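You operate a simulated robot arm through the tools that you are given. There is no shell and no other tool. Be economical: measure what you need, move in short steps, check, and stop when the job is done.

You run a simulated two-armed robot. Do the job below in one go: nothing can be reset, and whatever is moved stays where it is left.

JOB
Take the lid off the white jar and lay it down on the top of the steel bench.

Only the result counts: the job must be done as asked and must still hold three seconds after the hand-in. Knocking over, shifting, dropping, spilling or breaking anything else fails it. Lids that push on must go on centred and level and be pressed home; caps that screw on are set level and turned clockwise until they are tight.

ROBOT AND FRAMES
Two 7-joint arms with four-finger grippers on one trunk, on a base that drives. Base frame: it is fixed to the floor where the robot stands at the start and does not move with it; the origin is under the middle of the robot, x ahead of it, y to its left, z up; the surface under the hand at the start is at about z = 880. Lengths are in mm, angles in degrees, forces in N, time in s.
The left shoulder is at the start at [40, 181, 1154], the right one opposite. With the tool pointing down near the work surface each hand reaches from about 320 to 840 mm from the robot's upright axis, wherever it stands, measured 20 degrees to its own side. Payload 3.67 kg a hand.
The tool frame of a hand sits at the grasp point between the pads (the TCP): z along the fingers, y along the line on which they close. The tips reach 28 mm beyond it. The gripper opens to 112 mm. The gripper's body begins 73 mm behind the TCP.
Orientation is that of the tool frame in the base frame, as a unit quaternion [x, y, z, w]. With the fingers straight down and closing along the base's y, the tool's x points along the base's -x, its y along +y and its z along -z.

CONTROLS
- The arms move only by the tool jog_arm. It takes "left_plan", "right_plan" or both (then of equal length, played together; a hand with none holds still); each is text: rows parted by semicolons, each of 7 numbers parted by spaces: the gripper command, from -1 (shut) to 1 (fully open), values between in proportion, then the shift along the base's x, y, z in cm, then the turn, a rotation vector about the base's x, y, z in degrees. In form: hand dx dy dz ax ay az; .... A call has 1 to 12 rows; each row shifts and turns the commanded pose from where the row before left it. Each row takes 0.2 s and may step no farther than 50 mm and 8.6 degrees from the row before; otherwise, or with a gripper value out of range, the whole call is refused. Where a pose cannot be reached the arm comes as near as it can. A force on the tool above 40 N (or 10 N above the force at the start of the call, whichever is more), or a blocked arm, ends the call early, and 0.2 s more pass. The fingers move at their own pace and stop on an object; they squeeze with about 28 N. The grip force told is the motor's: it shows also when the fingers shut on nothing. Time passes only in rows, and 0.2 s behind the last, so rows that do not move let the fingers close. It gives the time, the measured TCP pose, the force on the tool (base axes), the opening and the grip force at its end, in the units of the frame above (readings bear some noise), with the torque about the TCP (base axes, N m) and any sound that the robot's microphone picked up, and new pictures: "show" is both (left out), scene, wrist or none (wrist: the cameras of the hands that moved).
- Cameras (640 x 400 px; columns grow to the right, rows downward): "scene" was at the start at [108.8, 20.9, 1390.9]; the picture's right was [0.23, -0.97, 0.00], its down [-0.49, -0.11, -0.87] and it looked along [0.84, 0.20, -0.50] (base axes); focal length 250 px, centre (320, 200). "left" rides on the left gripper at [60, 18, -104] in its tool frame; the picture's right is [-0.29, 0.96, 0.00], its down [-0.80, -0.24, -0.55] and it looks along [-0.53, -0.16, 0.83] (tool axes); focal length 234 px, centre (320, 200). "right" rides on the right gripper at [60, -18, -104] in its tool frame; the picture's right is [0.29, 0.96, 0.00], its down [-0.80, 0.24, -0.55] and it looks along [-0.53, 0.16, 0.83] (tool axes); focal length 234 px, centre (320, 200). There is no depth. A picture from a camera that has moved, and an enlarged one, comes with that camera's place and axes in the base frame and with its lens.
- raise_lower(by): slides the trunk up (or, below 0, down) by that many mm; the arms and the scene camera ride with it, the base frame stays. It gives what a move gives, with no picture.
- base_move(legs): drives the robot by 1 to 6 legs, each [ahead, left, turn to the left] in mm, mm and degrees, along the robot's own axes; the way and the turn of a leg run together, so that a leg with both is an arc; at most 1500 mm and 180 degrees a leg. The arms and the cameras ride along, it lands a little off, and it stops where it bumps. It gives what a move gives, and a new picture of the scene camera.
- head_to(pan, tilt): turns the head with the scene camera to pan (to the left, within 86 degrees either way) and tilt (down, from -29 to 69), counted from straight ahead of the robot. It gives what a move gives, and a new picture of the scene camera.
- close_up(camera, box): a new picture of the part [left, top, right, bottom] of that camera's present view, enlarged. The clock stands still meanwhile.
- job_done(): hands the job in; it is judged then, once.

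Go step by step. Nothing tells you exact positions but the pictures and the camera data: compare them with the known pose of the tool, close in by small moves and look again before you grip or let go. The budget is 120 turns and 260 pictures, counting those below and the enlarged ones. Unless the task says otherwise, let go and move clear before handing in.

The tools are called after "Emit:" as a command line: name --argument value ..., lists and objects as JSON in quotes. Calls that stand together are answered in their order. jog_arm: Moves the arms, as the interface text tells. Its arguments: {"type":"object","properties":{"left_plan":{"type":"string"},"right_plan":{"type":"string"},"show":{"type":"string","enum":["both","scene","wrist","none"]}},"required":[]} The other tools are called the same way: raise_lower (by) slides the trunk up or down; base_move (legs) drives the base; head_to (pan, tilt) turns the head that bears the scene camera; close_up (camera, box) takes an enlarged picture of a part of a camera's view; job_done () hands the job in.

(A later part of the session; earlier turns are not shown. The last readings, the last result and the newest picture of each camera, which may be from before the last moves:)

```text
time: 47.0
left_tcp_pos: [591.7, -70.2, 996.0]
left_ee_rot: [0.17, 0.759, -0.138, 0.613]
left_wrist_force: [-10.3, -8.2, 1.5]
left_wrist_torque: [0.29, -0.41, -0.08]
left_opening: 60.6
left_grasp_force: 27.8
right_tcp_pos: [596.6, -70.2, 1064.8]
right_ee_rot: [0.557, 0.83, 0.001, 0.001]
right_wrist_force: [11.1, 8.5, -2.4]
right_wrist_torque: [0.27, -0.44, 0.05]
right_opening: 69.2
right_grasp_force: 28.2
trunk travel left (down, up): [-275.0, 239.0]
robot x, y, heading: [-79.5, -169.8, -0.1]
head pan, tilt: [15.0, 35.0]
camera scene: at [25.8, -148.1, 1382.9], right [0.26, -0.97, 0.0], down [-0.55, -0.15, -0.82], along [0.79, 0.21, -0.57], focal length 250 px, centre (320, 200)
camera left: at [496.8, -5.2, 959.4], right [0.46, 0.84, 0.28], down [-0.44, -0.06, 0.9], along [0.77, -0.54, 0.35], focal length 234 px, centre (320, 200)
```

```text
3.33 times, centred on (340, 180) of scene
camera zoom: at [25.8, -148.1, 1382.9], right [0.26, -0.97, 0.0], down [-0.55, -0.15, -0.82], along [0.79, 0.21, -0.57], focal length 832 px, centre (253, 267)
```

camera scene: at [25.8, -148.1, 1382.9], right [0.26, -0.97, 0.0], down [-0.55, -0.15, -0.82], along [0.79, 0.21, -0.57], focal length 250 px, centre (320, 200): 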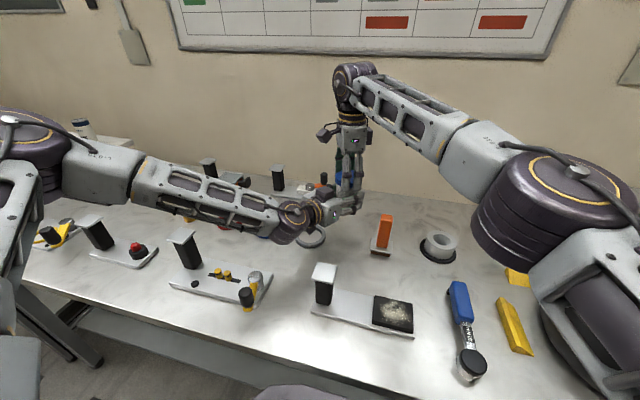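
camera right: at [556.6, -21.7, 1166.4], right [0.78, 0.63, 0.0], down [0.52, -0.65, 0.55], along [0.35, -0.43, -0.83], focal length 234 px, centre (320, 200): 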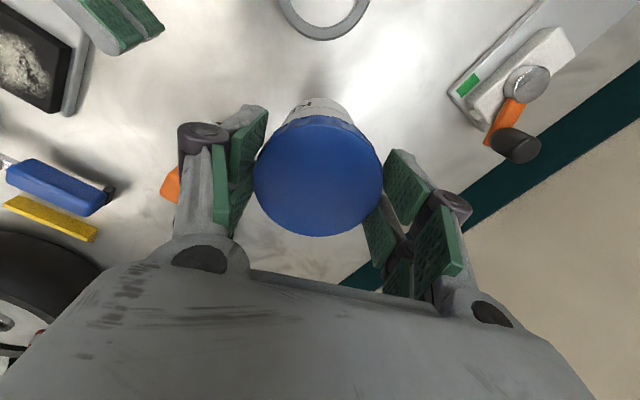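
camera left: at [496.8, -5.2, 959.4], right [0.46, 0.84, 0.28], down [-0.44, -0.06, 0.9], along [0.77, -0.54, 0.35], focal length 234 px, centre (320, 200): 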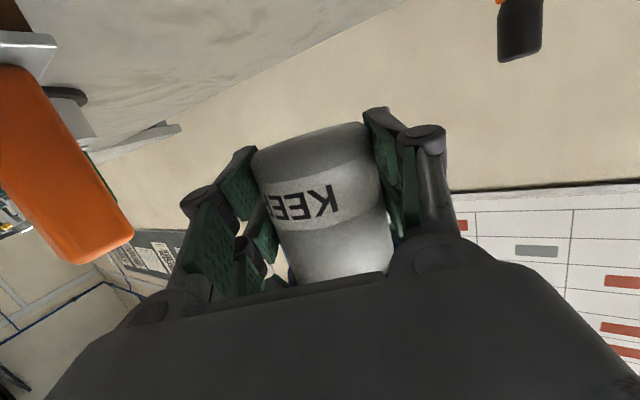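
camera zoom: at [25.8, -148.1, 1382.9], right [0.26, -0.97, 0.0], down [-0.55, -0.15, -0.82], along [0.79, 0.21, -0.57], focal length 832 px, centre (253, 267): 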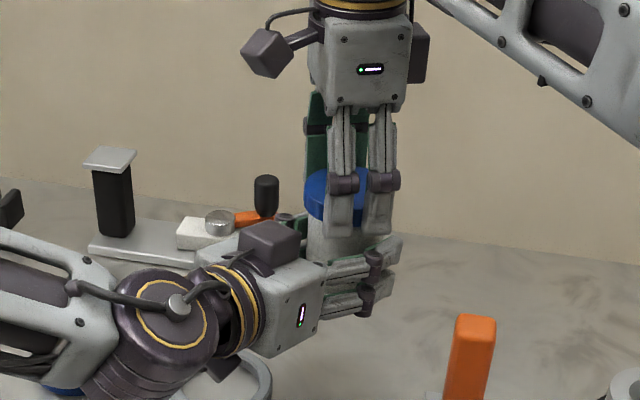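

Both hands hold the jar, with a slight lateral strain that I'll ease. Then I'll turn the lid anticlockwise and watch it.

Emit:
jog_arm --left_plan "-1 -0.1 -0.08 0 0 0 0;-1 0 0 0 0 0 0;-1 0 0 0 0 0 0;-1 0 0 0 0 0 0;-1 0 0 0 0 0 0;-1 0 0 0 0 0 0" --right_plan "-1 0 0 0 0 0 0;-1 0 0 0 0 0 5;-1 0 0 0 0 0 5;-1 0 0 0 0 0 5;-1 0 0 0 0 0 5;-1 0 0 0 0 0 0"

Emit:
close_up --camera "right" --box '[220, 80, 420, 250]'

```text
time: 48.4
left_tcp_pos: [593.0, -68.5, 996.6]
left_ee_rot: [0.167, 0.759, -0.136, 0.615]
left_wrist_force: [13.1, -5.9, -1.8]
left_wrist_torque: [0.3, 0.57, 0.03]
left_opening: 60.6
left_grasp_force: 27.8
right_tcp_pos: [598.2, -71.1, 1063.3]
right_ee_rot: [0.404, 0.915, -0.001, -0.001]
right_wrist_force: [-13.2, 6.3, 1.7]
right_wrist_torque: [0.05, 0.35, -0.03]
right_opening: 68.7
right_grasp_force: 28.0
trunk travel left (down, up): [-275.0, 239.0]
robot x, y, heading: [-78.9, -169.5, -0.1]
head pan, tilt: [15.0, 35.0]
camera scene: at [25.7, -148.1, 1383.0], right [0.26, -0.97, 0.0], down [-0.55, -0.15, -0.82], along [0.79, 0.21, -0.57], focal length 250 px, centre (320, 200)
camera right: at [543.1, -37.8, 1166.2], right [0.51, 0.86, 0.0], down [0.72, -0.43, 0.55], along [0.47, -0.28, -0.83], focal length 234 px, centre (320, 200)
camera left: at [496.5, -4.5, 959.7], right [0.46, 0.84, 0.28], down [-0.44, -0.06, 0.9], along [0.77, -0.53, 0.35], focal length 234 px, centre (320, 200)
```

scene: 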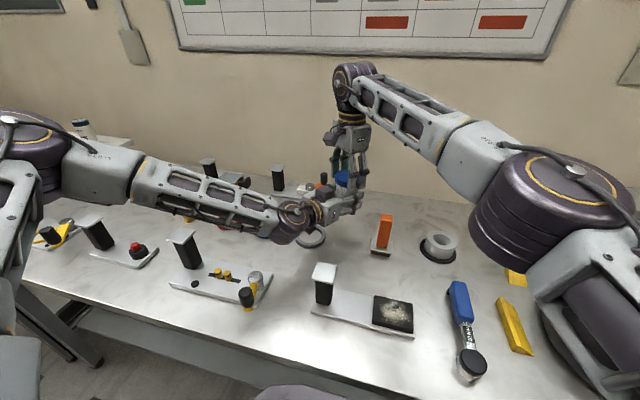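
right: 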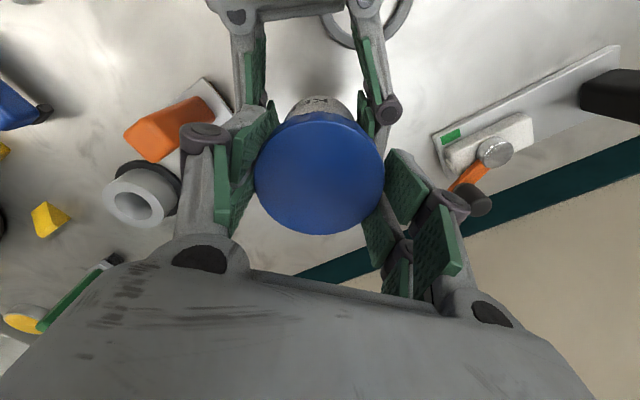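
left: 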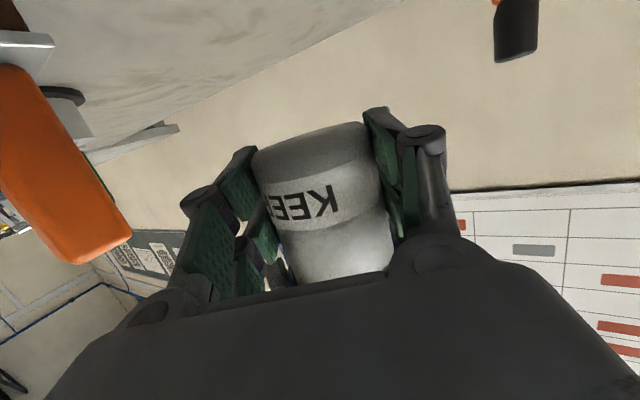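

```text
2.35 times, centred on (320, 165) of right
camera zoom: at [543.1, -37.8, 1166.2], right [0.51, 0.86, 0.0], down [0.72, -0.43, 0.55], along [0.47, -0.28, -0.83], focal length 551 px, centre (320, 282)
```

zoom: 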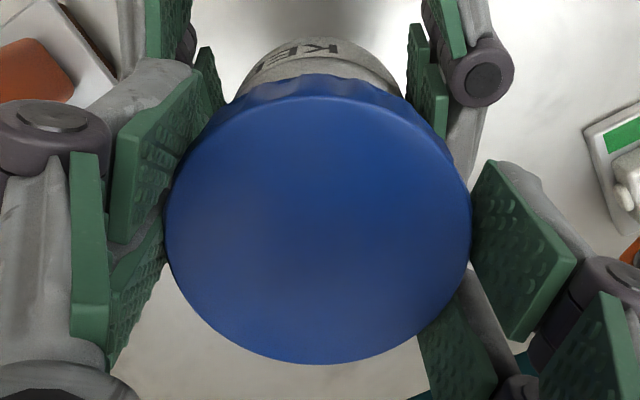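

The label stayed put while the hand turned, so the lid is turning on the jar. The upward push on the right hand suggests it is unscrewing. I'll continue.

Emit:
jog_arm --right_plan "-1 0 0 0 0 0 6;-1 0 0 0.03 0 0 6;-1 0 0 0 0 0 6;-1 0 0 0.03 0 0 6;-1 0 0 0 0 0 6;-1 0 0 0.03 0 0 6;-1 0 0 0 0 0 0"

```text
time: 50.0
left_tcp_pos: [592.4, -70.0, 997.8]
left_ee_rot: [0.168, 0.758, -0.137, 0.615]
left_wrist_force: [12.2, 6.4, 0.8]
left_wrist_torque: [-0.23, 0.45, 0.01]
left_opening: 60.4
left_grasp_force: 28.0
right_tcp_pos: [599.0, -72.0, 1064.9]
right_ee_rot: [0.101, 0.995, -0.001, 0.0]
right_wrist_force: [-11.6, -5.2, -2.4]
right_wrist_torque: [-0.19, 0.42, 0.03]
right_opening: 68.0
right_grasp_force: 27.6
trunk travel left (down, up): [-275.0, 239.0]
robot x, y, heading: [-83.3, -170.8, -0.2]
head pan, tilt: [15.0, 35.0]
camera scene: at [25.7, -148.1, 1382.9], right [0.26, -0.97, 0.0], down [-0.55, -0.15, -0.82], along [0.79, 0.21, -0.57], focal length 250 px, centre (320, 200)
camera right: at [535.2, -76.2, 1167.2], right [-0.09, 1.0, 0.0], down [0.83, 0.07, 0.55], along [0.55, 0.05, -0.83], focal length 234 px, centre (320, 200)
```

scene: 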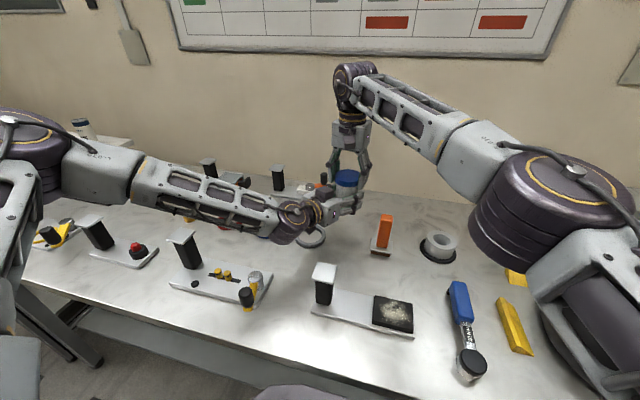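
right: 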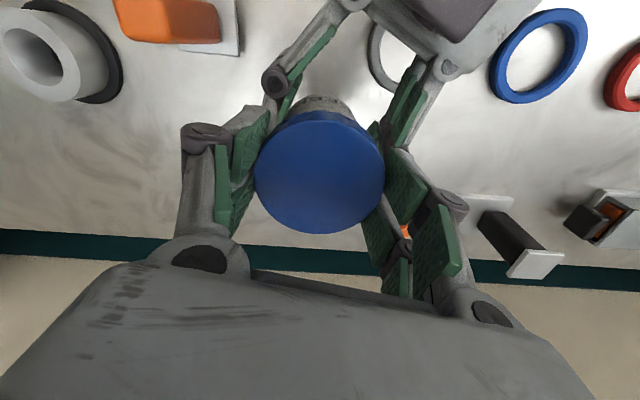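

The unscrewing continues. I'll keep turning with a small rise.

Emit:
jog_arm --right_plan "-1 0 0 0.01 0 0 8;-1 0 0 0.01 0 0 8;-1 0 0 0.01 0 0 8;-1 0 0 0.01 0 0 8;-1 0 0 0.01 0 0 8;-1 0 0 0.01 0 0 8;-1 0 0 0.01 0 0 8;-1 0 0 0.01 0 0 8;-1 0 0 0 0 0 0"

Emit:
close_up --camera "scene" --box '[280, 120, 400, 240]'

```text
time: 52.1
left_tcp_pos: [585.4, -75.8, 990.7]
left_ee_rot: [0.174, 0.761, -0.141, 0.609]
left_wrist_force: [1.5, -1.6, -0.8]
left_wrist_torque: [0.07, 0.08, 0.01]
left_opening: 58.2
left_grasp_force: 27.9
right_tcp_pos: [586.8, -77.5, 1051.5]
right_ee_rot: [-0.348, 0.937, 0.003, 0.005]
right_wrist_force: [-1.5, 1.6, 0.5]
right_wrist_torque: [-0.03, 0.05, -0.01]
right_opening: 67.9
right_grasp_force: 28.4
right hand out of reach, approached as far as the arm can: row 7, 8
trunk travel left (down, up): [-275.0, 239.0]
robot x, y, heading: [-80.9, -168.8, -0.3]
head pan, tilt: [15.0, 35.0]
stopped in row 9 (left hand): the force on the tool passed its limit at 41 N (the readings are from after the stop); the commanded pose is now the measured one
camera scene: at [25.7, -148.0, 1382.9], right [0.26, -0.97, 0.0], down [-0.55, -0.15, -0.82], along [0.79, 0.21, -0.57], focal length 250 px, centre (320, 200)
camera right: at [551.6, -130.0, 1152.8], right [-0.84, 0.54, 0.0], down [0.44, 0.7, 0.56], along [0.3, 0.48, -0.83], focal length 234 px, centre (320, 200)
```

scene: 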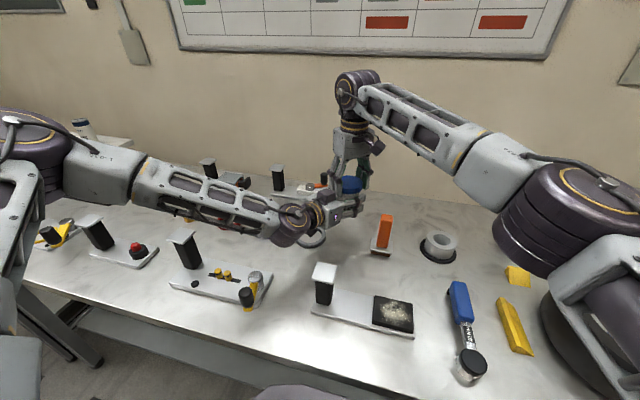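
right: 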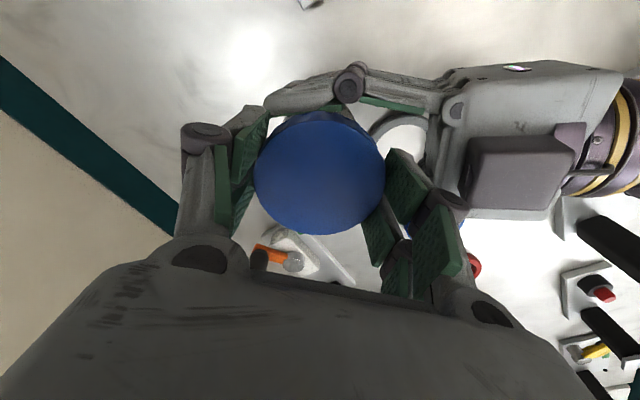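

```text
3.33 times, centred on (340, 180) of scene
camera zoom: at [25.7, -148.0, 1382.9], right [0.26, -0.97, 0.0], down [-0.55, -0.15, -0.82], along [0.79, 0.21, -0.57], focal length 832 px, centre (253, 267)
```

zoom: 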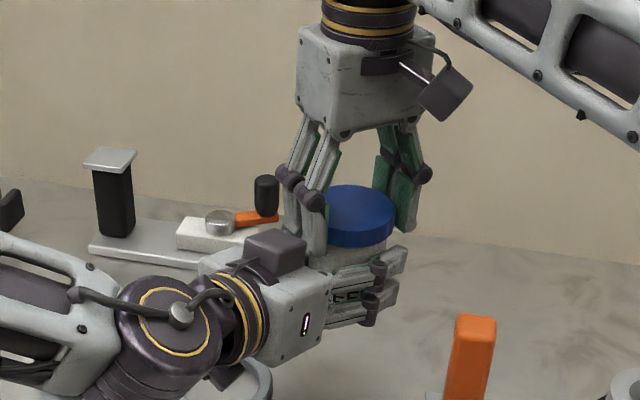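

The right wrist reached its limit at about +40° and dragged both hands slightly. The forces are now low. Let me check how the left hand holds the jar before regripping.

Emit:
close_up --camera "left" --box '[160, 60, 480, 300]'

Emit:
close_up --camera "right" --box '[200, 60, 480, 260]'

```text
1.67 times, centred on (320, 180) of left
camera zoom: at [491.4, -9.3, 956.3], right [0.48, 0.83, 0.28], down [-0.43, -0.05, 0.9], along [0.77, -0.55, 0.34], focal length 390 px, centre (320, 233)
```

zoom: 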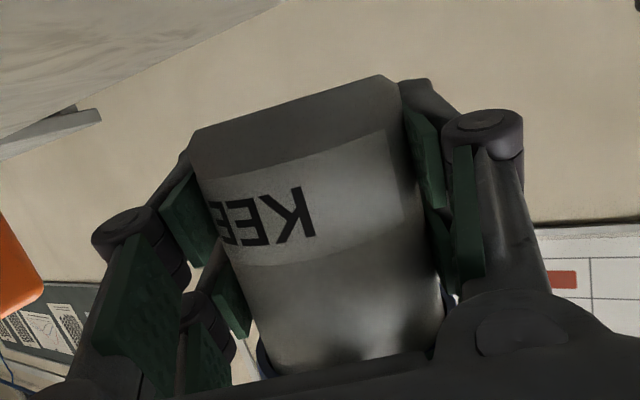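

```text
2.00 times, centred on (340, 160) of right
camera zoom: at [551.6, -130.0, 1152.8], right [-0.84, 0.54, 0.0], down [0.44, 0.7, 0.56], along [0.3, 0.48, -0.83], focal length 468 px, centre (280, 280)
```

zoom: 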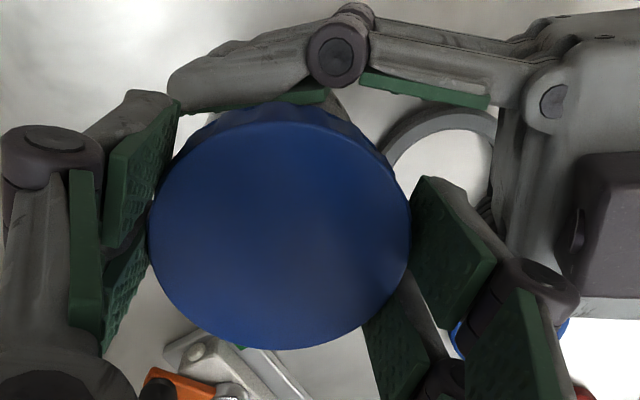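

The left hand holds the jar well. I'll open the right a little, rise, and turn back for another stroke.

Emit:
jog_arm --right_plan "0.4 0 0 0 0 0 0;0.4 0 0 0.5 0 0 0;0.4 0 0 1.5 0 0 0;0.4 0 0 2 0 0 -8.5;0.4 0 0 1 0 0 -8.5;0.5 0 0 0 0 0 -8.5;0.6 0 0 0 0 0 -8.5;0.6 0 0 0 0 0 -8.5;0.6 0 0 0 0 0 -8.5;0.6 0 0 0 0 0 -8.5;0.6 0 0 0 0 0 -8.5;0.6 0 0 0 0 0 -8.5" --show "none"

Emit:
jog_arm --right_plan "0.6 0 0 0 0 0 -8.5;0.6 0 0 0 0 0 -8.5;0.6 0 0 0 0 0 0"

Emit:
close_up --camera "scene" --box '[280, 120, 400, 240]'

```text
time: 54.7
left_tcp_pos: [586.4, -75.2, 992.6]
left_ee_rot: [0.174, 0.761, -0.14, 0.609]
left_wrist_force: [0.7, -0.3, -0.5]
left_wrist_torque: [-0.03, 0.01, -0.03]
left_opening: 58.2
left_grasp_force: 27.9
right_tcp_pos: [587.0, -77.0, 1100.3]
right_ee_rot: [0.308, 0.951, 0.0, 0.006]
right_wrist_force: [0.5, 0.0, 0.0]
right_wrist_torque: [0.02, 0.01, -0.02]
right_opening: 89.6
right_grasp_force: 0.2
trunk travel left (down, up): [-275.0, 239.0]
robot x, y, heading: [-82.2, -166.2, -0.1]
head pan, tilt: [15.0, 35.0]
```

```text
time: 55.5
left_tcp_pos: [585.9, -76.9, 993.6]
left_ee_rot: [0.174, 0.76, -0.141, 0.61]
left_wrist_force: [-0.4, -0.5, 1.0]
left_wrist_torque: [0.0, 0.02, -0.04]
left_opening: 58.1
left_grasp_force: 27.9
right_tcp_pos: [587.7, -78.0, 1101.4]
right_ee_rot: [0.446, 0.895, -0.001, 0.006]
right_wrist_force: [-0.1, 0.6, -0.8]
right_wrist_torque: [0.03, 0.0, -0.04]
right_opening: 89.4
right_grasp_force: 0.0
trunk travel left (down, up): [-275.0, 239.0]
robot x, y, heading: [-76.7, -174.7, -0.1]
head pan, tilt: [15.0, 35.0]
camera scene: at [25.7, -148.1, 1382.9], right [0.26, -0.97, 0.0], down [-0.55, -0.15, -0.82], along [0.79, 0.21, -0.57], focal length 250 px, centre (320, 200)
camera right: at [534.6, -38.8, 1202.9], right [0.59, 0.81, 0.0], down [0.67, -0.49, 0.56], along [0.46, -0.33, -0.83], focal length 234 px, centre (320, 200)
```

scene: 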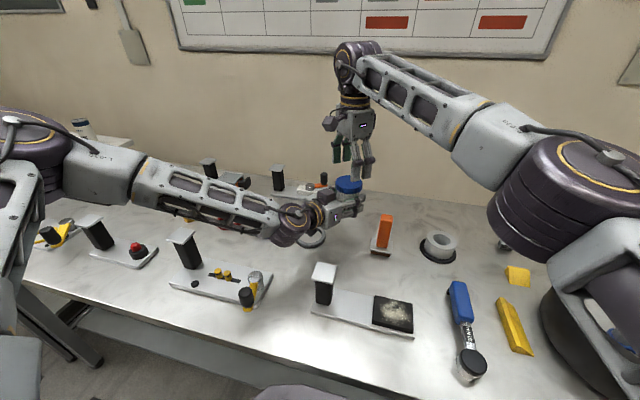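
right: 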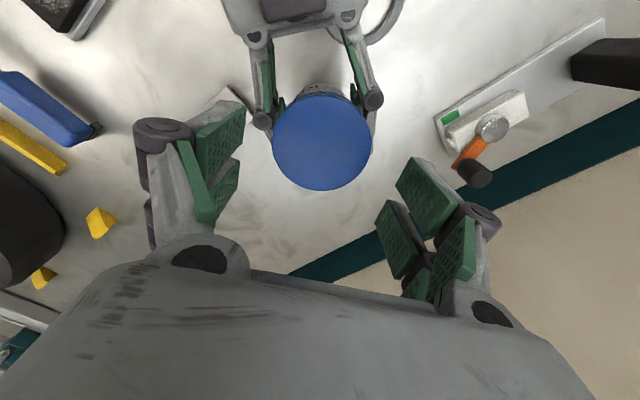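

```text
3.33 times, centred on (340, 180) of scene
camera zoom: at [25.7, -148.1, 1382.9], right [0.26, -0.97, 0.0], down [-0.55, -0.15, -0.82], along [0.79, 0.21, -0.57], focal length 832 px, centre (253, 267)
```

zoom: 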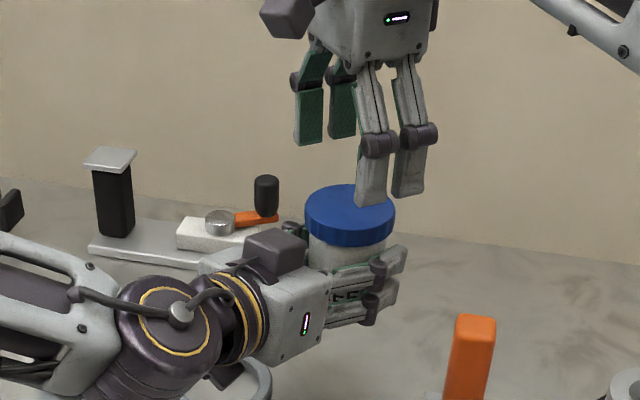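

The lid top is now at about (584.5, -74, 1040). Descend, regrip and check.

Emit:
jog_arm --right_plan "0.6 -0.15 0.2 -1.5 0 0 -6;0.6 -0.15 0.15 -1.6 0 0 0;0.6 0 0 -1.5 0 0 0;0.6 0 0 0 0 0 0"

Emit:
close_up --camera "scene" --box '[290, 130, 390, 230]'

```text
time: 56.5
left_tcp_pos: [586.4, -75.3, 993.1]
left_ee_rot: [0.175, 0.76, -0.142, 0.609]
left_wrist_force: [0.4, 0.4, -0.2]
left_wrist_torque: [0.02, 0.01, -0.02]
left_opening: 58.0
left_grasp_force: 28.5
right_tcp_pos: [584.4, -73.7, 1056.7]
right_ee_rot: [0.491, 0.871, -0.002, 0.007]
right_wrist_force: [0.7, -0.4, 0.1]
right_wrist_torque: [0.03, 0.03, -0.01]
right_opening: 89.4
right_grasp_force: 0.1
trunk travel left (down, up): [-275.0, 239.0]
robot x, y, heading: [-83.0, -171.8, -0.1]
head pan, tilt: [15.0, 35.0]
camera scene: at [25.6, -148.1, 1383.0], right [0.26, -0.97, 0.0], down [-0.55, -0.15, -0.82], along [0.79, 0.21, -0.57], focal length 250 px, centre (320, 200)
camera right: at [535.6, -29.7, 1157.4], right [0.67, 0.74, 0.0], down [0.61, -0.55, 0.56], along [0.42, -0.38, -0.83], focal length 234 px, centre (320, 200)
```

scene: 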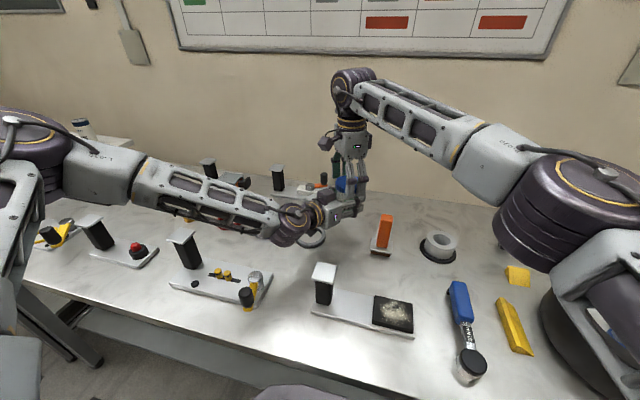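
right: 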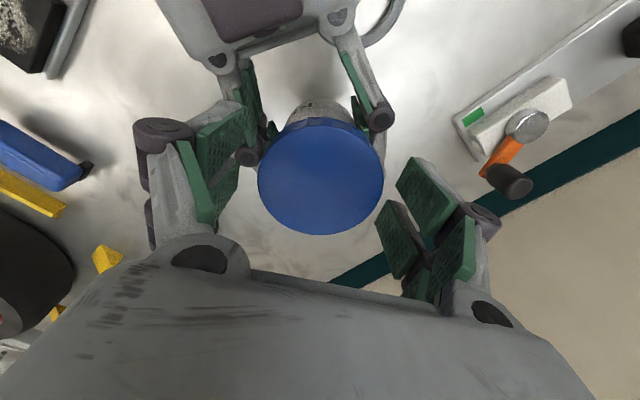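

```text
4.00 times, centred on (340, 180) of scene
camera zoom: at [25.6, -148.1, 1383.0], right [0.26, -0.97, 0.0], down [-0.55, -0.15, -0.82], along [0.79, 0.21, -0.57], focal length 998 px, centre (240, 280)
```

zoom: 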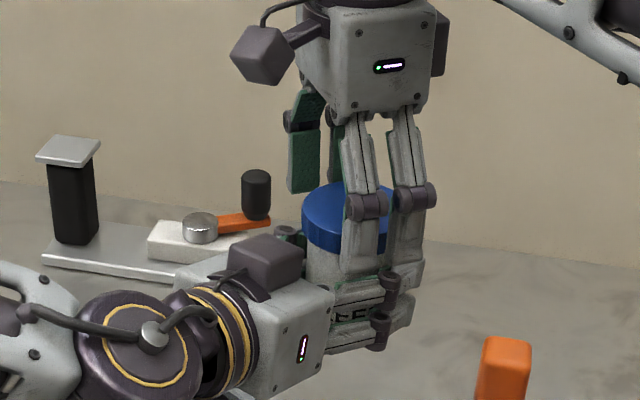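

Centred. Closing on the lid.

Emit:
jog_arm --right_plan "0.35 0 0 0 0 0 0;-1 0 0 0 0 0 0;-1 0 0 0 0 0 0;-1 0 0 0 0 0 0" --show "wrist"

```text
time: 57.5
left_tcp_pos: [586.3, -75.9, 993.1]
left_ee_rot: [0.175, 0.76, -0.142, 0.609]
left_wrist_force: [-6.0, -2.4, -1.7]
left_wrist_torque: [0.02, -0.22, 0.01]
left_opening: 58.1
left_grasp_force: 28.6
right_tcp_pos: [584.2, -74.9, 1056.0]
right_ee_rot: [0.491, 0.871, -0.002, 0.006]
right_wrist_force: [5.8, 1.5, 0.5]
right_wrist_torque: [0.07, -0.14, 0.05]
right_opening: 69.7
right_grasp_force: 28.2
trunk travel left (down, up): [-275.0, 239.0]
robot x, y, heading: [-81.1, -171.4, 0.0]
head pan, tilt: [15.0, 35.0]
camera right: at [535.9, -29.8, 1157.6], right [0.67, 0.74, 0.0], down [0.61, -0.55, 0.56], along [0.42, -0.38, -0.83], focal length 234 px, centre (320, 200)
```

right: 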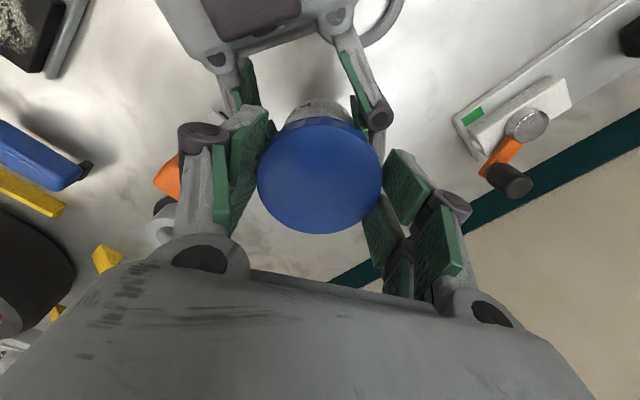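

A good grip with little strain. Turning 80° more with a slight rise.

Emit:
jog_arm --right_plan "-1 0 0 0.01 0 0 8;-1 0 0 0.01 0 0 8;-1 0 0 0.01 0 0 8;-1 0 0 0.01 0 0 8;-1 0 0 0.01 0 0 8;-1 0 0 0.01 0 0 8;-1 0 0 0.01 0 0 8;-1 0 0 0.01 0 0 8;-1 0 0 0.01 0 0 8;-1 0 0 0 0 0 0"

Emit:
close_up --camera "scene" --box '[290, 130, 390, 230]'

```text
time: 59.7
left_tcp_pos: [587.8, -74.2, 993.9]
left_ee_rot: [0.173, 0.761, -0.141, 0.61]
left_wrist_force: [2.5, 26.7, -6.8]
left_wrist_torque: [-0.32, 0.17, 0.1]
left_opening: 58.0
left_grasp_force: 27.4
right_tcp_pos: [585.1, -75.0, 1056.0]
right_ee_rot: [-0.115, 0.993, 0.002, 0.006]
right_wrist_force: [-2.9, -27.9, 6.4]
right_wrist_torque: [-1.35, 0.04, -0.16]
right_opening: 69.4
right_grasp_force: 27.9
trunk travel left (down, up): [-275.0, 239.0]
robot x, y, heading: [-80.3, -171.1, 0.2]
head pan, tilt: [15.0, 35.0]
camera scene: at [25.7, -148.1, 1383.0], right [0.26, -0.97, 0.0], down [-0.55, -0.15, -0.82], along [0.79, 0.21, -0.57], focal length 250 px, centre (320, 200)
camera right: at [528.4, -106.2, 1157.8], right [-0.5, 0.87, 0.0], down [0.72, 0.41, 0.56], along [0.49, 0.28, -0.83], focal length 234 px, centre (320, 200)
```

scene: 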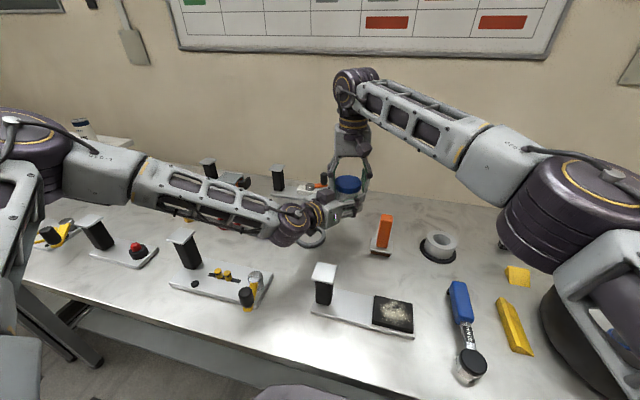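
right: 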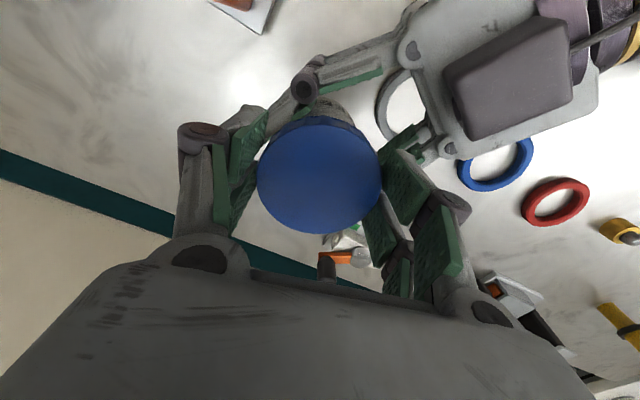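

```text
4.00 times, centred on (340, 180) of scene
camera zoom: at [25.7, -148.1, 1383.0], right [0.26, -0.97, 0.0], down [-0.55, -0.15, -0.82], along [0.79, 0.21, -0.57], focal length 998 px, centre (240, 280)
```

zoom: 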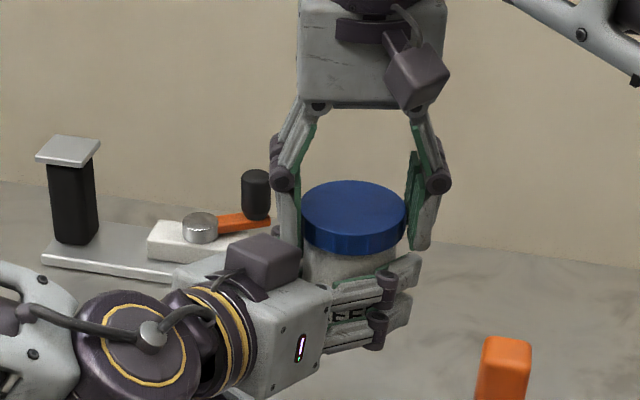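

The right finger is now brushing the left hand. I'll back off a little and test whether the lid lifts free.

Emit:
jog_arm --right_plan "-1 0 0 0 0 0 -5;-1 0 0 0 0 0 -5;-1 0 0 0.1 0 0 0;-1 0 0 0.1 0 0 0;-1 0 0 0 0 0 0" --show "none"

```text
time: 60.9
left_tcp_pos: [587.2, -75.4, 993.5]
left_ee_rot: [0.173, 0.76, -0.14, 0.61]
left_wrist_force: [3.5, 33.5, -0.8]
left_wrist_torque: [-1.06, 0.29, 0.03]
left_opening: 58.5
left_grasp_force: 28.0
right_tcp_pos: [584.4, -75.2, 1057.9]
right_ee_rot: [-0.027, 1.0, 0.001, 0.005]
right_wrist_force: [-2.9, -33.6, 1.1]
right_wrist_torque: [-1.12, -0.13, -0.13]
right_opening: 69.8
right_grasp_force: 28.2
trunk travel left (down, up): [-275.0, 239.0]
robot x, y, heading: [-77.3, -172.0, 0.2]
head pan, tilt: [15.0, 35.0]
```

Emit:
jog_arm --right_plan "-1 0 0 0.1 0 0 -5;-1 0 0 0.1 0 0 -5;-1 0 0 0 0 0 0"

Emit:
close_up --camera "scene" --box '[290, 130, 390, 230]'

Emit:
close_up --camera "left" --box '[160, 60, 480, 300]'

```text
time: 61.7
left_tcp_pos: [587.2, -76.1, 993.3]
left_ee_rot: [0.173, 0.76, -0.14, 0.611]
left_wrist_force: [2.7, 31.3, 6.4]
left_wrist_torque: [-1.12, 0.22, 0.01]
left_opening: 58.5
left_grasp_force: 27.8
right_tcp_pos: [583.9, -74.4, 1059.3]
right_ee_rot: [0.06, 0.998, 0.0, 0.005]
right_wrist_force: [-3.0, -31.0, -9.1]
right_wrist_torque: [-0.94, 0.04, -0.13]
right_opening: 69.8
right_grasp_force: 28.7
trunk travel left (down, up): [-275.0, 239.0]
robot x, y, heading: [-79.3, -172.7, -0.0]
head pan, tilt: [15.0, 35.0]
camera scene: at [25.7, -148.2, 1382.9], right [0.26, -0.97, 0.0], down [-0.55, -0.15, -0.82], along [0.79, 0.21, -0.57], focal length 250 px, centre (320, 200)
camera right: at [520.6, -84.3, 1161.3], right [-0.17, 0.99, 0.0], down [0.81, 0.14, 0.56], along [0.55, 0.09, -0.83], focal length 234 px, centre (320, 200)
```

scene: 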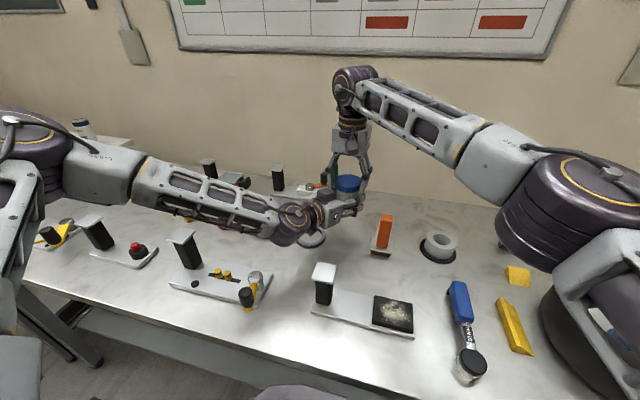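
right: 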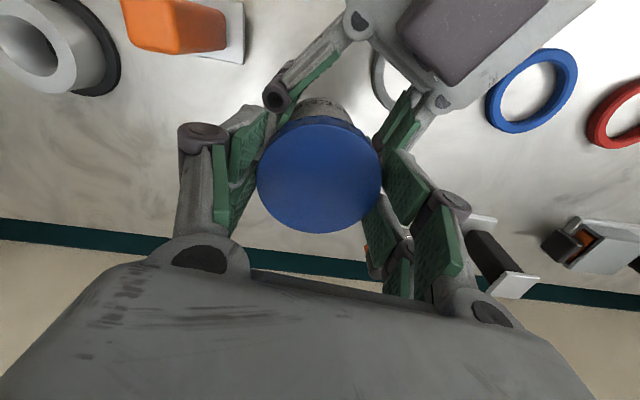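

```text
4.00 times, centred on (340, 180) of scene
camera zoom: at [25.7, -148.2, 1382.9], right [0.26, -0.97, 0.0], down [-0.55, -0.15, -0.82], along [0.79, 0.21, -0.57], focal length 998 px, centre (240, 280)
```

zoom: 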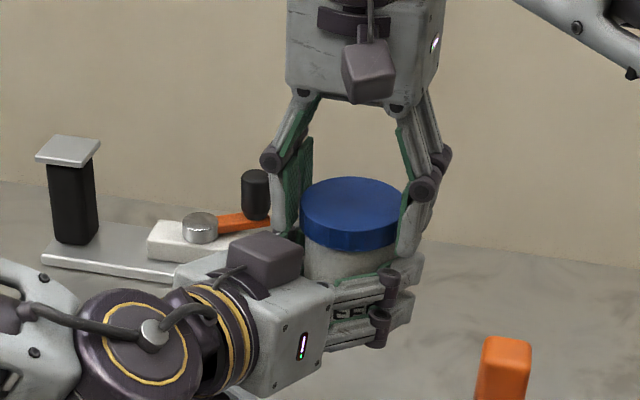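

```text
1.67 times, centred on (320, 180) of left
camera zoom: at [492.6, -9.1, 957.8], right [0.47, 0.84, 0.28], down [-0.44, -0.05, 0.9], along [0.77, -0.55, 0.34], focal length 390 px, centre (320, 233)
```

zoom: 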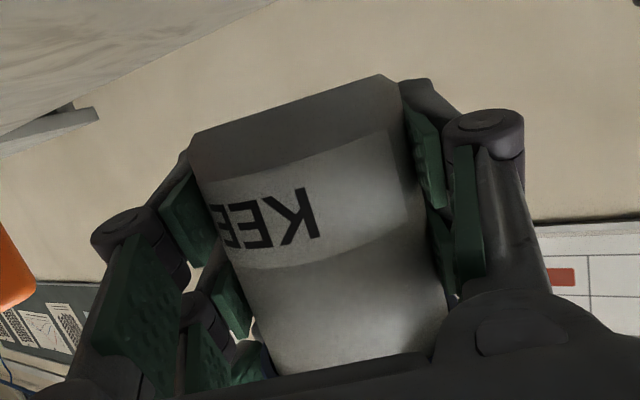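

The lid is still threaded, and the lateral force is finger contact because the jar sits low in the left hand. I'll turn the right hand back and regrip the lid, then shift the left grip lower on the jar.

Emit:
jog_arm --right_plan "0.35 0 0 0 0 0 0;0.4 0 0 0.8 0 0 0;0.4 0 0 1.7 0 0 0;0.6 0 0 1.5 0 0 -8.5;0.6 0 0 0 0 0 -8.5;0.6 0 0 0 0 0 -8.5;0.6 0 0 0 0 0 -8.5;0.6 0 0 0 0 0 -8.5;0.6 0 0 0 0 0 -8.5;0.6 0 0 0 0 0 0"

Emit:
close_up --camera "scene" --box '[290, 130, 390, 230]'

Emit:
close_up --camera "right" --box '[240, 70, 400, 200]'

```text
time: 63.9
left_tcp_pos: [586.7, -76.0, 993.0]
left_ee_rot: [0.175, 0.761, -0.142, 0.609]
left_wrist_force: [0.0, 0.0, -0.7]
left_wrist_torque: [0.0, 0.02, -0.03]
left_opening: 58.1
left_grasp_force: 28.1
right_tcp_pos: [584.0, -74.3, 1100.5]
right_ee_rot: [0.484, 0.875, -0.002, 0.006]
right_wrist_force: [0.9, -0.2, 0.1]
right_wrist_torque: [0.02, 0.04, 0.01]
right_opening: 89.5
right_grasp_force: 0.0
trunk travel left (down, up): [-275.0, 239.0]
robot x, y, heading: [-80.7, -171.0, 0.3]
head pan, tilt: [15.0, 35.0]
camera scene: at [25.7, -148.1, 1382.9], right [0.26, -0.97, 0.0], down [-0.55, -0.15, -0.82], along [0.79, 0.21, -0.57], focal length 250 px, centre (320, 200)
camera right: at [535.0, -31.2, 1201.7], right [0.66, 0.75, 0.0], down [0.62, -0.54, 0.56], along [0.42, -0.37, -0.83], focal length 234 px, centre (320, 200)
```

scene: 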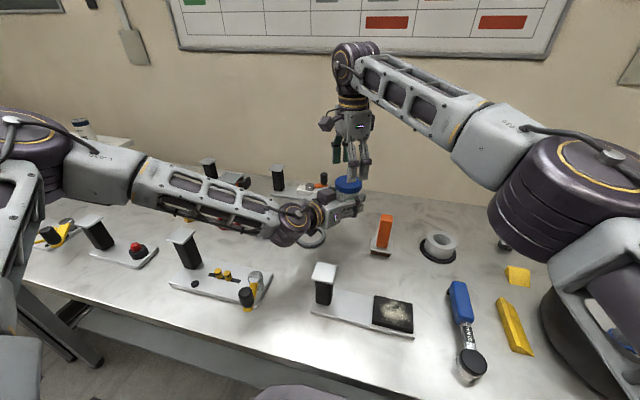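
right: 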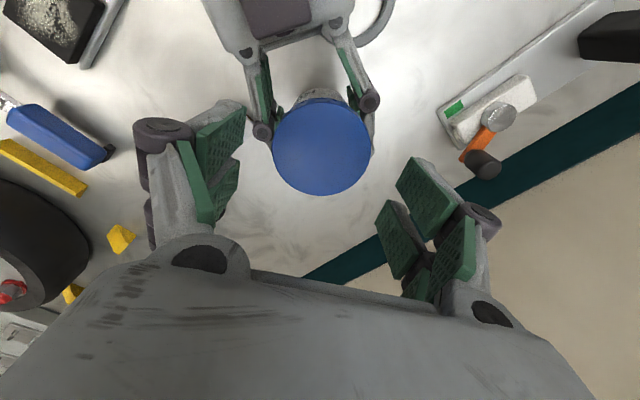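

```text
4.00 times, centred on (340, 180) of scene
camera zoom: at [25.7, -148.1, 1382.9], right [0.26, -0.97, 0.0], down [-0.55, -0.15, -0.82], along [0.79, 0.21, -0.57], focal length 998 px, centre (240, 280)
```

zoom: 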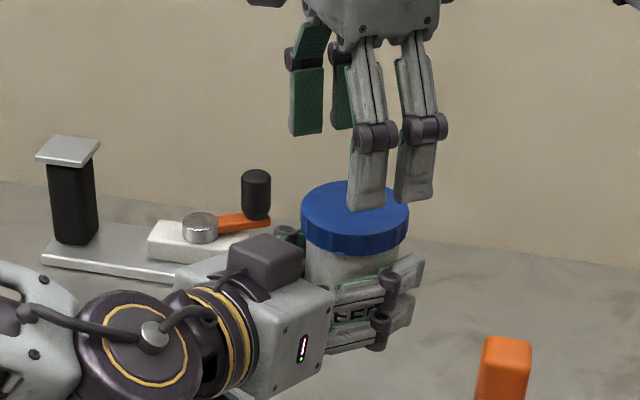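

```text
3.08 times, centred on (320, 135) of right
camera zoom: at [535.0, -31.2, 1201.7], right [0.66, 0.75, 0.0], down [0.62, -0.54, 0.56], along [0.42, -0.37, -0.83], focal length 720 px, centre (320, 400)
```

zoom: 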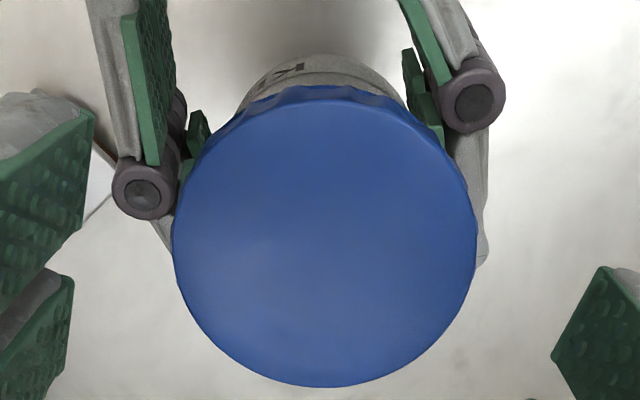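

The lid centre is at (583.5, -73, 1041). Descend and grip.

Emit:
jog_arm --right_plan "0.6 -0.05 0.1 -1.5 0 0 -5;0.6 0 0 -1.5 0 0 0;0.6 0 0 -1.4 0 0 0;0.3 0 0 0 0 0 0;-1 0 0 0 0 0 0;-1 0 0 0 0 0 0;-1 0 0 0 0 0 0" --show "none"

```text
time: 65.5
left_tcp_pos: [586.6, -76.8, 992.9]
left_ee_rot: [0.175, 0.761, -0.142, 0.609]
left_wrist_force: [-15.6, -3.5, 0.6]
left_wrist_torque: [-0.01, -0.28, -0.01]
left_opening: 58.5
left_grasp_force: 28.1
right_tcp_pos: [584.0, -72.4, 1054.9]
right_ee_rot: [0.521, 0.853, -0.001, 0.007]
right_wrist_force: [14.8, 4.8, 0.5]
right_wrist_torque: [0.3, -0.66, 0.09]
right_opening: 67.5
right_grasp_force: 28.1
trunk travel left (down, up): [-275.0, 239.0]
robot x, y, heading: [-80.4, -168.6, -0.2]
head pan, tilt: [15.0, 35.0]
```

The lid is gripped. Now the left opens, shifts down and recentres, then closes again.

Emit:
jog_arm --left_plan "0.4 0 0 0 0 0 0;0.4 0 0 0 0 0 0;0.4 -0.35 0.27 -0.5 0 0 0;0.4 -0.35 0.27 -0.5 0 0 0;0.4 0 0 0 0 0 0"

Emit:
close_up --camera "scene" --box '[290, 130, 390, 230]'

```text
time: 66.7
left_tcp_pos: [580.2, -70.1, 983.4]
left_ee_rot: [0.175, 0.761, -0.141, 0.609]
left_wrist_force: [0.1, 0.4, 0.6]
left_wrist_torque: [0.01, -0.03, 0.0]
left_opening: 78.6
left_grasp_force: 0.1
right_tcp_pos: [582.6, -73.4, 1055.6]
right_ee_rot: [0.522, 0.853, -0.002, 0.006]
right_wrist_force: [-0.1, -0.5, -0.9]
right_wrist_torque: [-0.02, 0.03, -0.03]
right_opening: 67.4
right_grasp_force: 28.4
trunk travel left (down, up): [-275.0, 239.0]
robot x, y, heading: [-80.3, -169.0, -0.0]
head pan, tilt: [15.0, 35.0]
camera scene: at [25.8, -148.2, 1383.0], right [0.26, -0.97, 0.0], down [-0.55, -0.15, -0.82], along [0.79, 0.21, -0.57], focal length 250 px, centre (320, 200)
camera left: at [484.9, -4.5, 946.6], right [0.48, 0.83, 0.28], down [-0.43, -0.05, 0.9], along [0.77, -0.55, 0.34], focal length 234 px, centre (320, 200)
```

scene: 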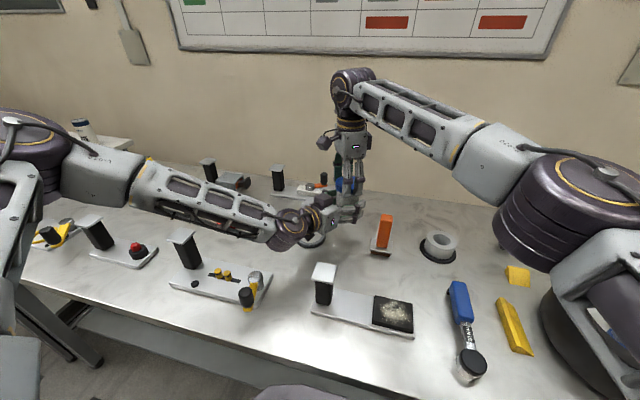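
left: 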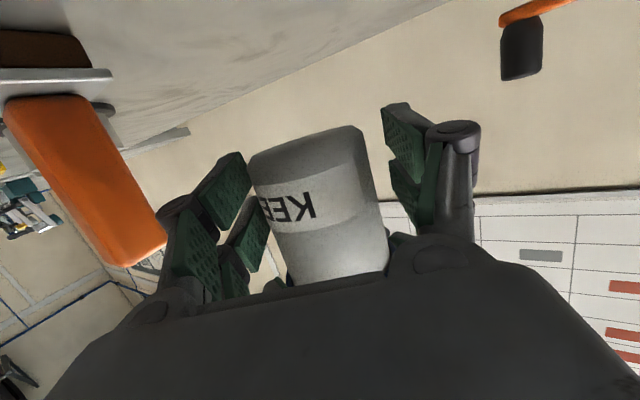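

```text
4.00 times, centred on (340, 180) of scene
camera zoom: at [25.8, -148.2, 1383.0], right [0.26, -0.97, 0.0], down [-0.55, -0.15, -0.82], along [0.79, 0.21, -0.57], focal length 998 px, centre (240, 280)
```

zoom: 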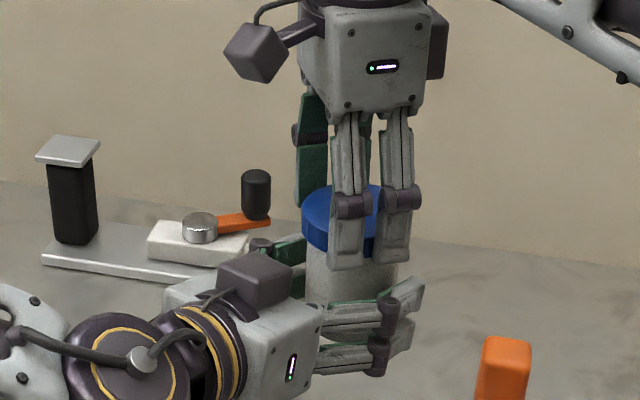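

The jar hangs upright from the lid, nearly centred in the left fingers. A small trim, then I'll close.

Emit:
jog_arm --left_plan "0.4 -0.05 -0.12 0 0 0 0;0.15 0 0 0 0 0 0;-1 0 0 0 0 0 0;-1 0 0 0 0 0 0;-1 0 0 0 0 0 0" --show "none"

```text
time: 67.9
left_tcp_pos: [577.6, -72.7, 981.9]
left_ee_rot: [0.176, 0.761, -0.142, 0.608]
left_wrist_force: [-8.9, -6.8, 1.2]
left_wrist_torque: [-0.04, -0.2, -0.11]
left_opening: 58.9
left_grasp_force: 27.7
right_tcp_pos: [584.3, -72.0, 1054.8]
right_ee_rot: [0.52, 0.854, -0.001, 0.007]
right_wrist_force: [9.5, 6.9, -3.6]
right_wrist_torque: [0.49, -0.52, 0.03]
right_opening: 67.4
right_grasp_force: 28.1
trunk travel left (down, up): [-275.0, 239.0]
robot x, y, heading: [-76.9, -170.5, -0.2]
head pan, tilt: [15.0, 35.0]
```

Small strain. I'll ease it and turn the lid again.

Emit:
jog_arm --left_plan "-1 -0.04 -0.08 0 0 0 0;-1 0 0 0 0 0 0;-1 0 0 0 0 0 0;-1 0 0 0 0 0 0;-1 0 0 0 0 0 0;-1 0 0 0 0 0 0;-1 0 0 0 0 0 0;-1 0 0 0 0 0 0;-1 0 0 0 0 0 0;-1 0 0 0 0 0 0;-1 0 0 0 0 0 0;-1 0 0 0 0 0 0" --right_plan "-1 0 0 0 0 0 8;-1 0 0 0.01 0 0 8;-1 0 0 0.01 0 0 8;-1 0 0 0.01 0 0 8;-1 0 0 0.01 0 0 8;-1 0 0 0.01 0 0 8;-1 0 0 0.01 0 0 8;-1 0 0 0.01 0 0 8;-1 0 0 0.01 0 0 8;-1 0 0 0.01 0 0 8;-1 0 0 0 0 0 5;-1 0 0 0 0 0 0"

Emit:
close_up --camera "scene" --box '[290, 130, 390, 230]'

```text
time: 70.5
left_tcp_pos: [580.1, -71.6, 982.5]
left_ee_rot: [0.173, 0.761, -0.139, 0.61]
left_wrist_force: [10.2, 25.1, 0.4]
left_wrist_torque: [-0.6, 0.19, 0.26]
left_opening: 59.0
left_grasp_force: 28.4
right_tcp_pos: [583.8, -75.9, 1055.5]
right_ee_rot: [-0.192, 0.981, 0.001, 0.005]
right_wrist_force: [-9.4, -25.3, -0.1]
right_wrist_torque: [-1.28, 0.52, -0.11]
right_opening: 67.3
right_grasp_force: 28.3
trunk travel left (down, up): [-275.0, 239.0]
robot x, y, heading: [-81.1, -172.6, -0.1]
head pan, tilt: [15.0, 35.0]
camera scene: at [25.7, -148.1, 1382.9], right [0.26, -0.97, 0.0], down [-0.55, -0.15, -0.82], along [0.79, 0.21, -0.57], focal length 250 px, centre (320, 200)
camera right: at [533.6, -113.7, 1158.4], right [-0.63, 0.78, 0.0], down [0.64, 0.52, 0.56], along [0.44, 0.35, -0.83], focal length 234 px, centre (320, 200)
camera left: at [485.0, -4.9, 946.6], right [0.47, 0.84, 0.28], down [-0.43, -0.06, 0.9], along [0.77, -0.55, 0.34], focal length 234 px, centre (320, 200)
```

scene: 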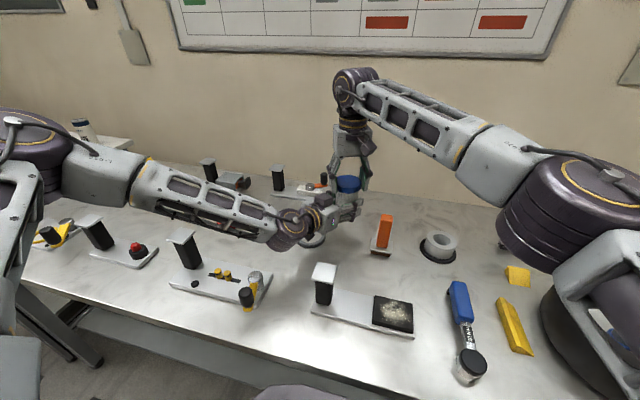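
right: 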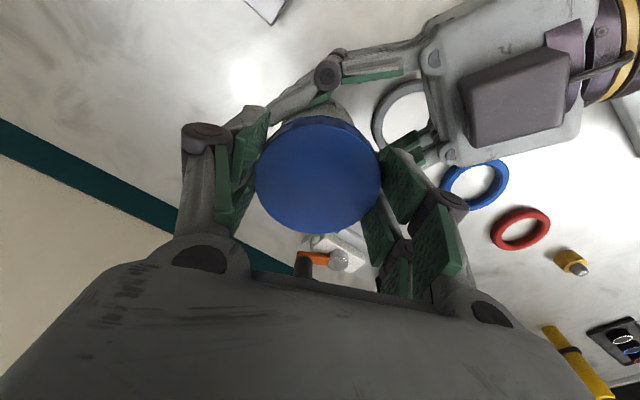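
left: 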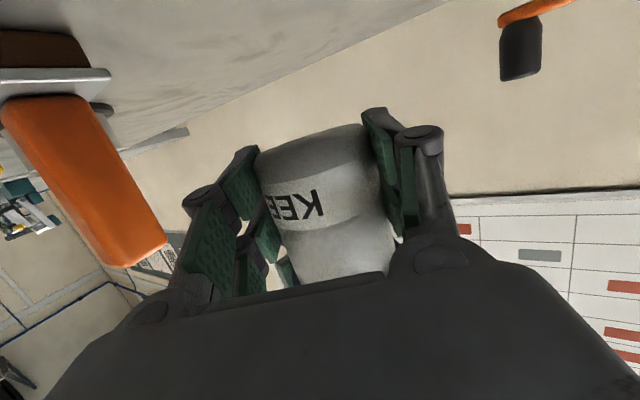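

```text
4.00 times, centred on (340, 180) of scene
camera zoom: at [25.7, -148.1, 1382.9], right [0.26, -0.97, 0.0], down [-0.55, -0.15, -0.82], along [0.79, 0.21, -0.57], focal length 998 px, centre (240, 280)
```

zoom: 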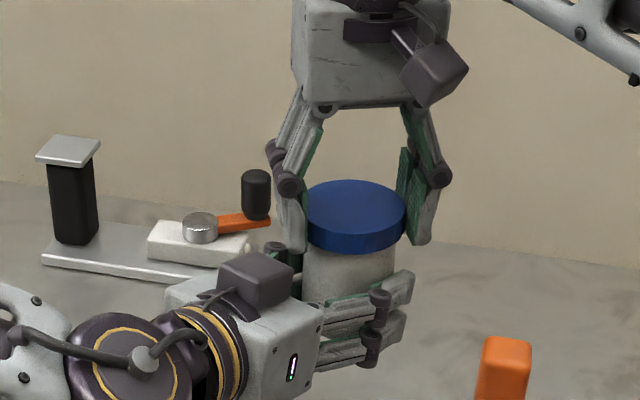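

The jar stayed fixed while the lid was turned about 85° more. I'll null the lateral force and then test a small lift.

Emit:
jog_arm --right_plan "-1 -0.08 -0.2 0 0 0 0;-1 0 0 0 0 0 0;-1 0 0 0.1 0 0 0;-1 0 0 0.1 0 0 0;-1 0 0 0.1 0 0 0;-1 0 0 0 0 0 0" --show "none"

Emit:
close_up --camera "scene" --box '[290, 130, 390, 230]'

```text
time: 71.9
left_tcp_pos: [579.8, -72.2, 983.6]
left_ee_rot: [0.175, 0.76, -0.141, 0.61]
left_wrist_force: [2.7, 21.0, 10.8]
left_wrist_torque: [-0.68, 0.13, 0.14]
left_opening: 58.9
left_grasp_force: 27.8
right_tcp_pos: [582.3, -76.1, 1060.5]
right_ee_rot: [-0.192, 0.981, 0.002, 0.004]
right_wrist_force: [-1.9, -21.4, -11.7]
right_wrist_torque: [-0.92, 0.02, -0.06]
right_opening: 67.5
right_grasp_force: 28.2
trunk travel left (down, up): [-275.0, 239.0]
robot x, y, heading: [-82.9, -172.0, -0.1]
head pan, tilt: [15.0, 35.0]
```

```text
4.00 times, centred on (340, 180) of scene
camera zoom: at [25.7, -148.2, 1383.0], right [0.26, -0.97, 0.0], down [-0.55, -0.15, -0.82], along [0.79, 0.21, -0.57], focal length 998 px, centre (240, 280)
```

zoom: 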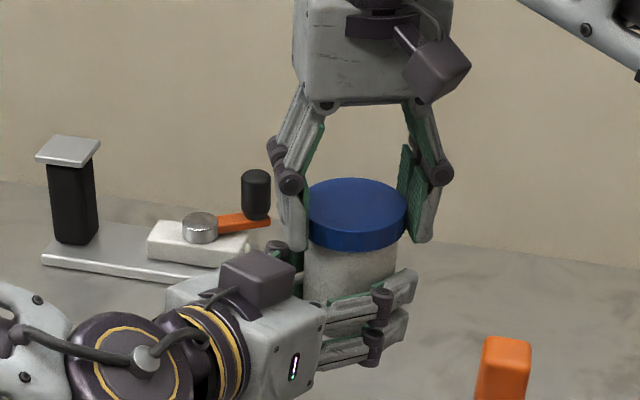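

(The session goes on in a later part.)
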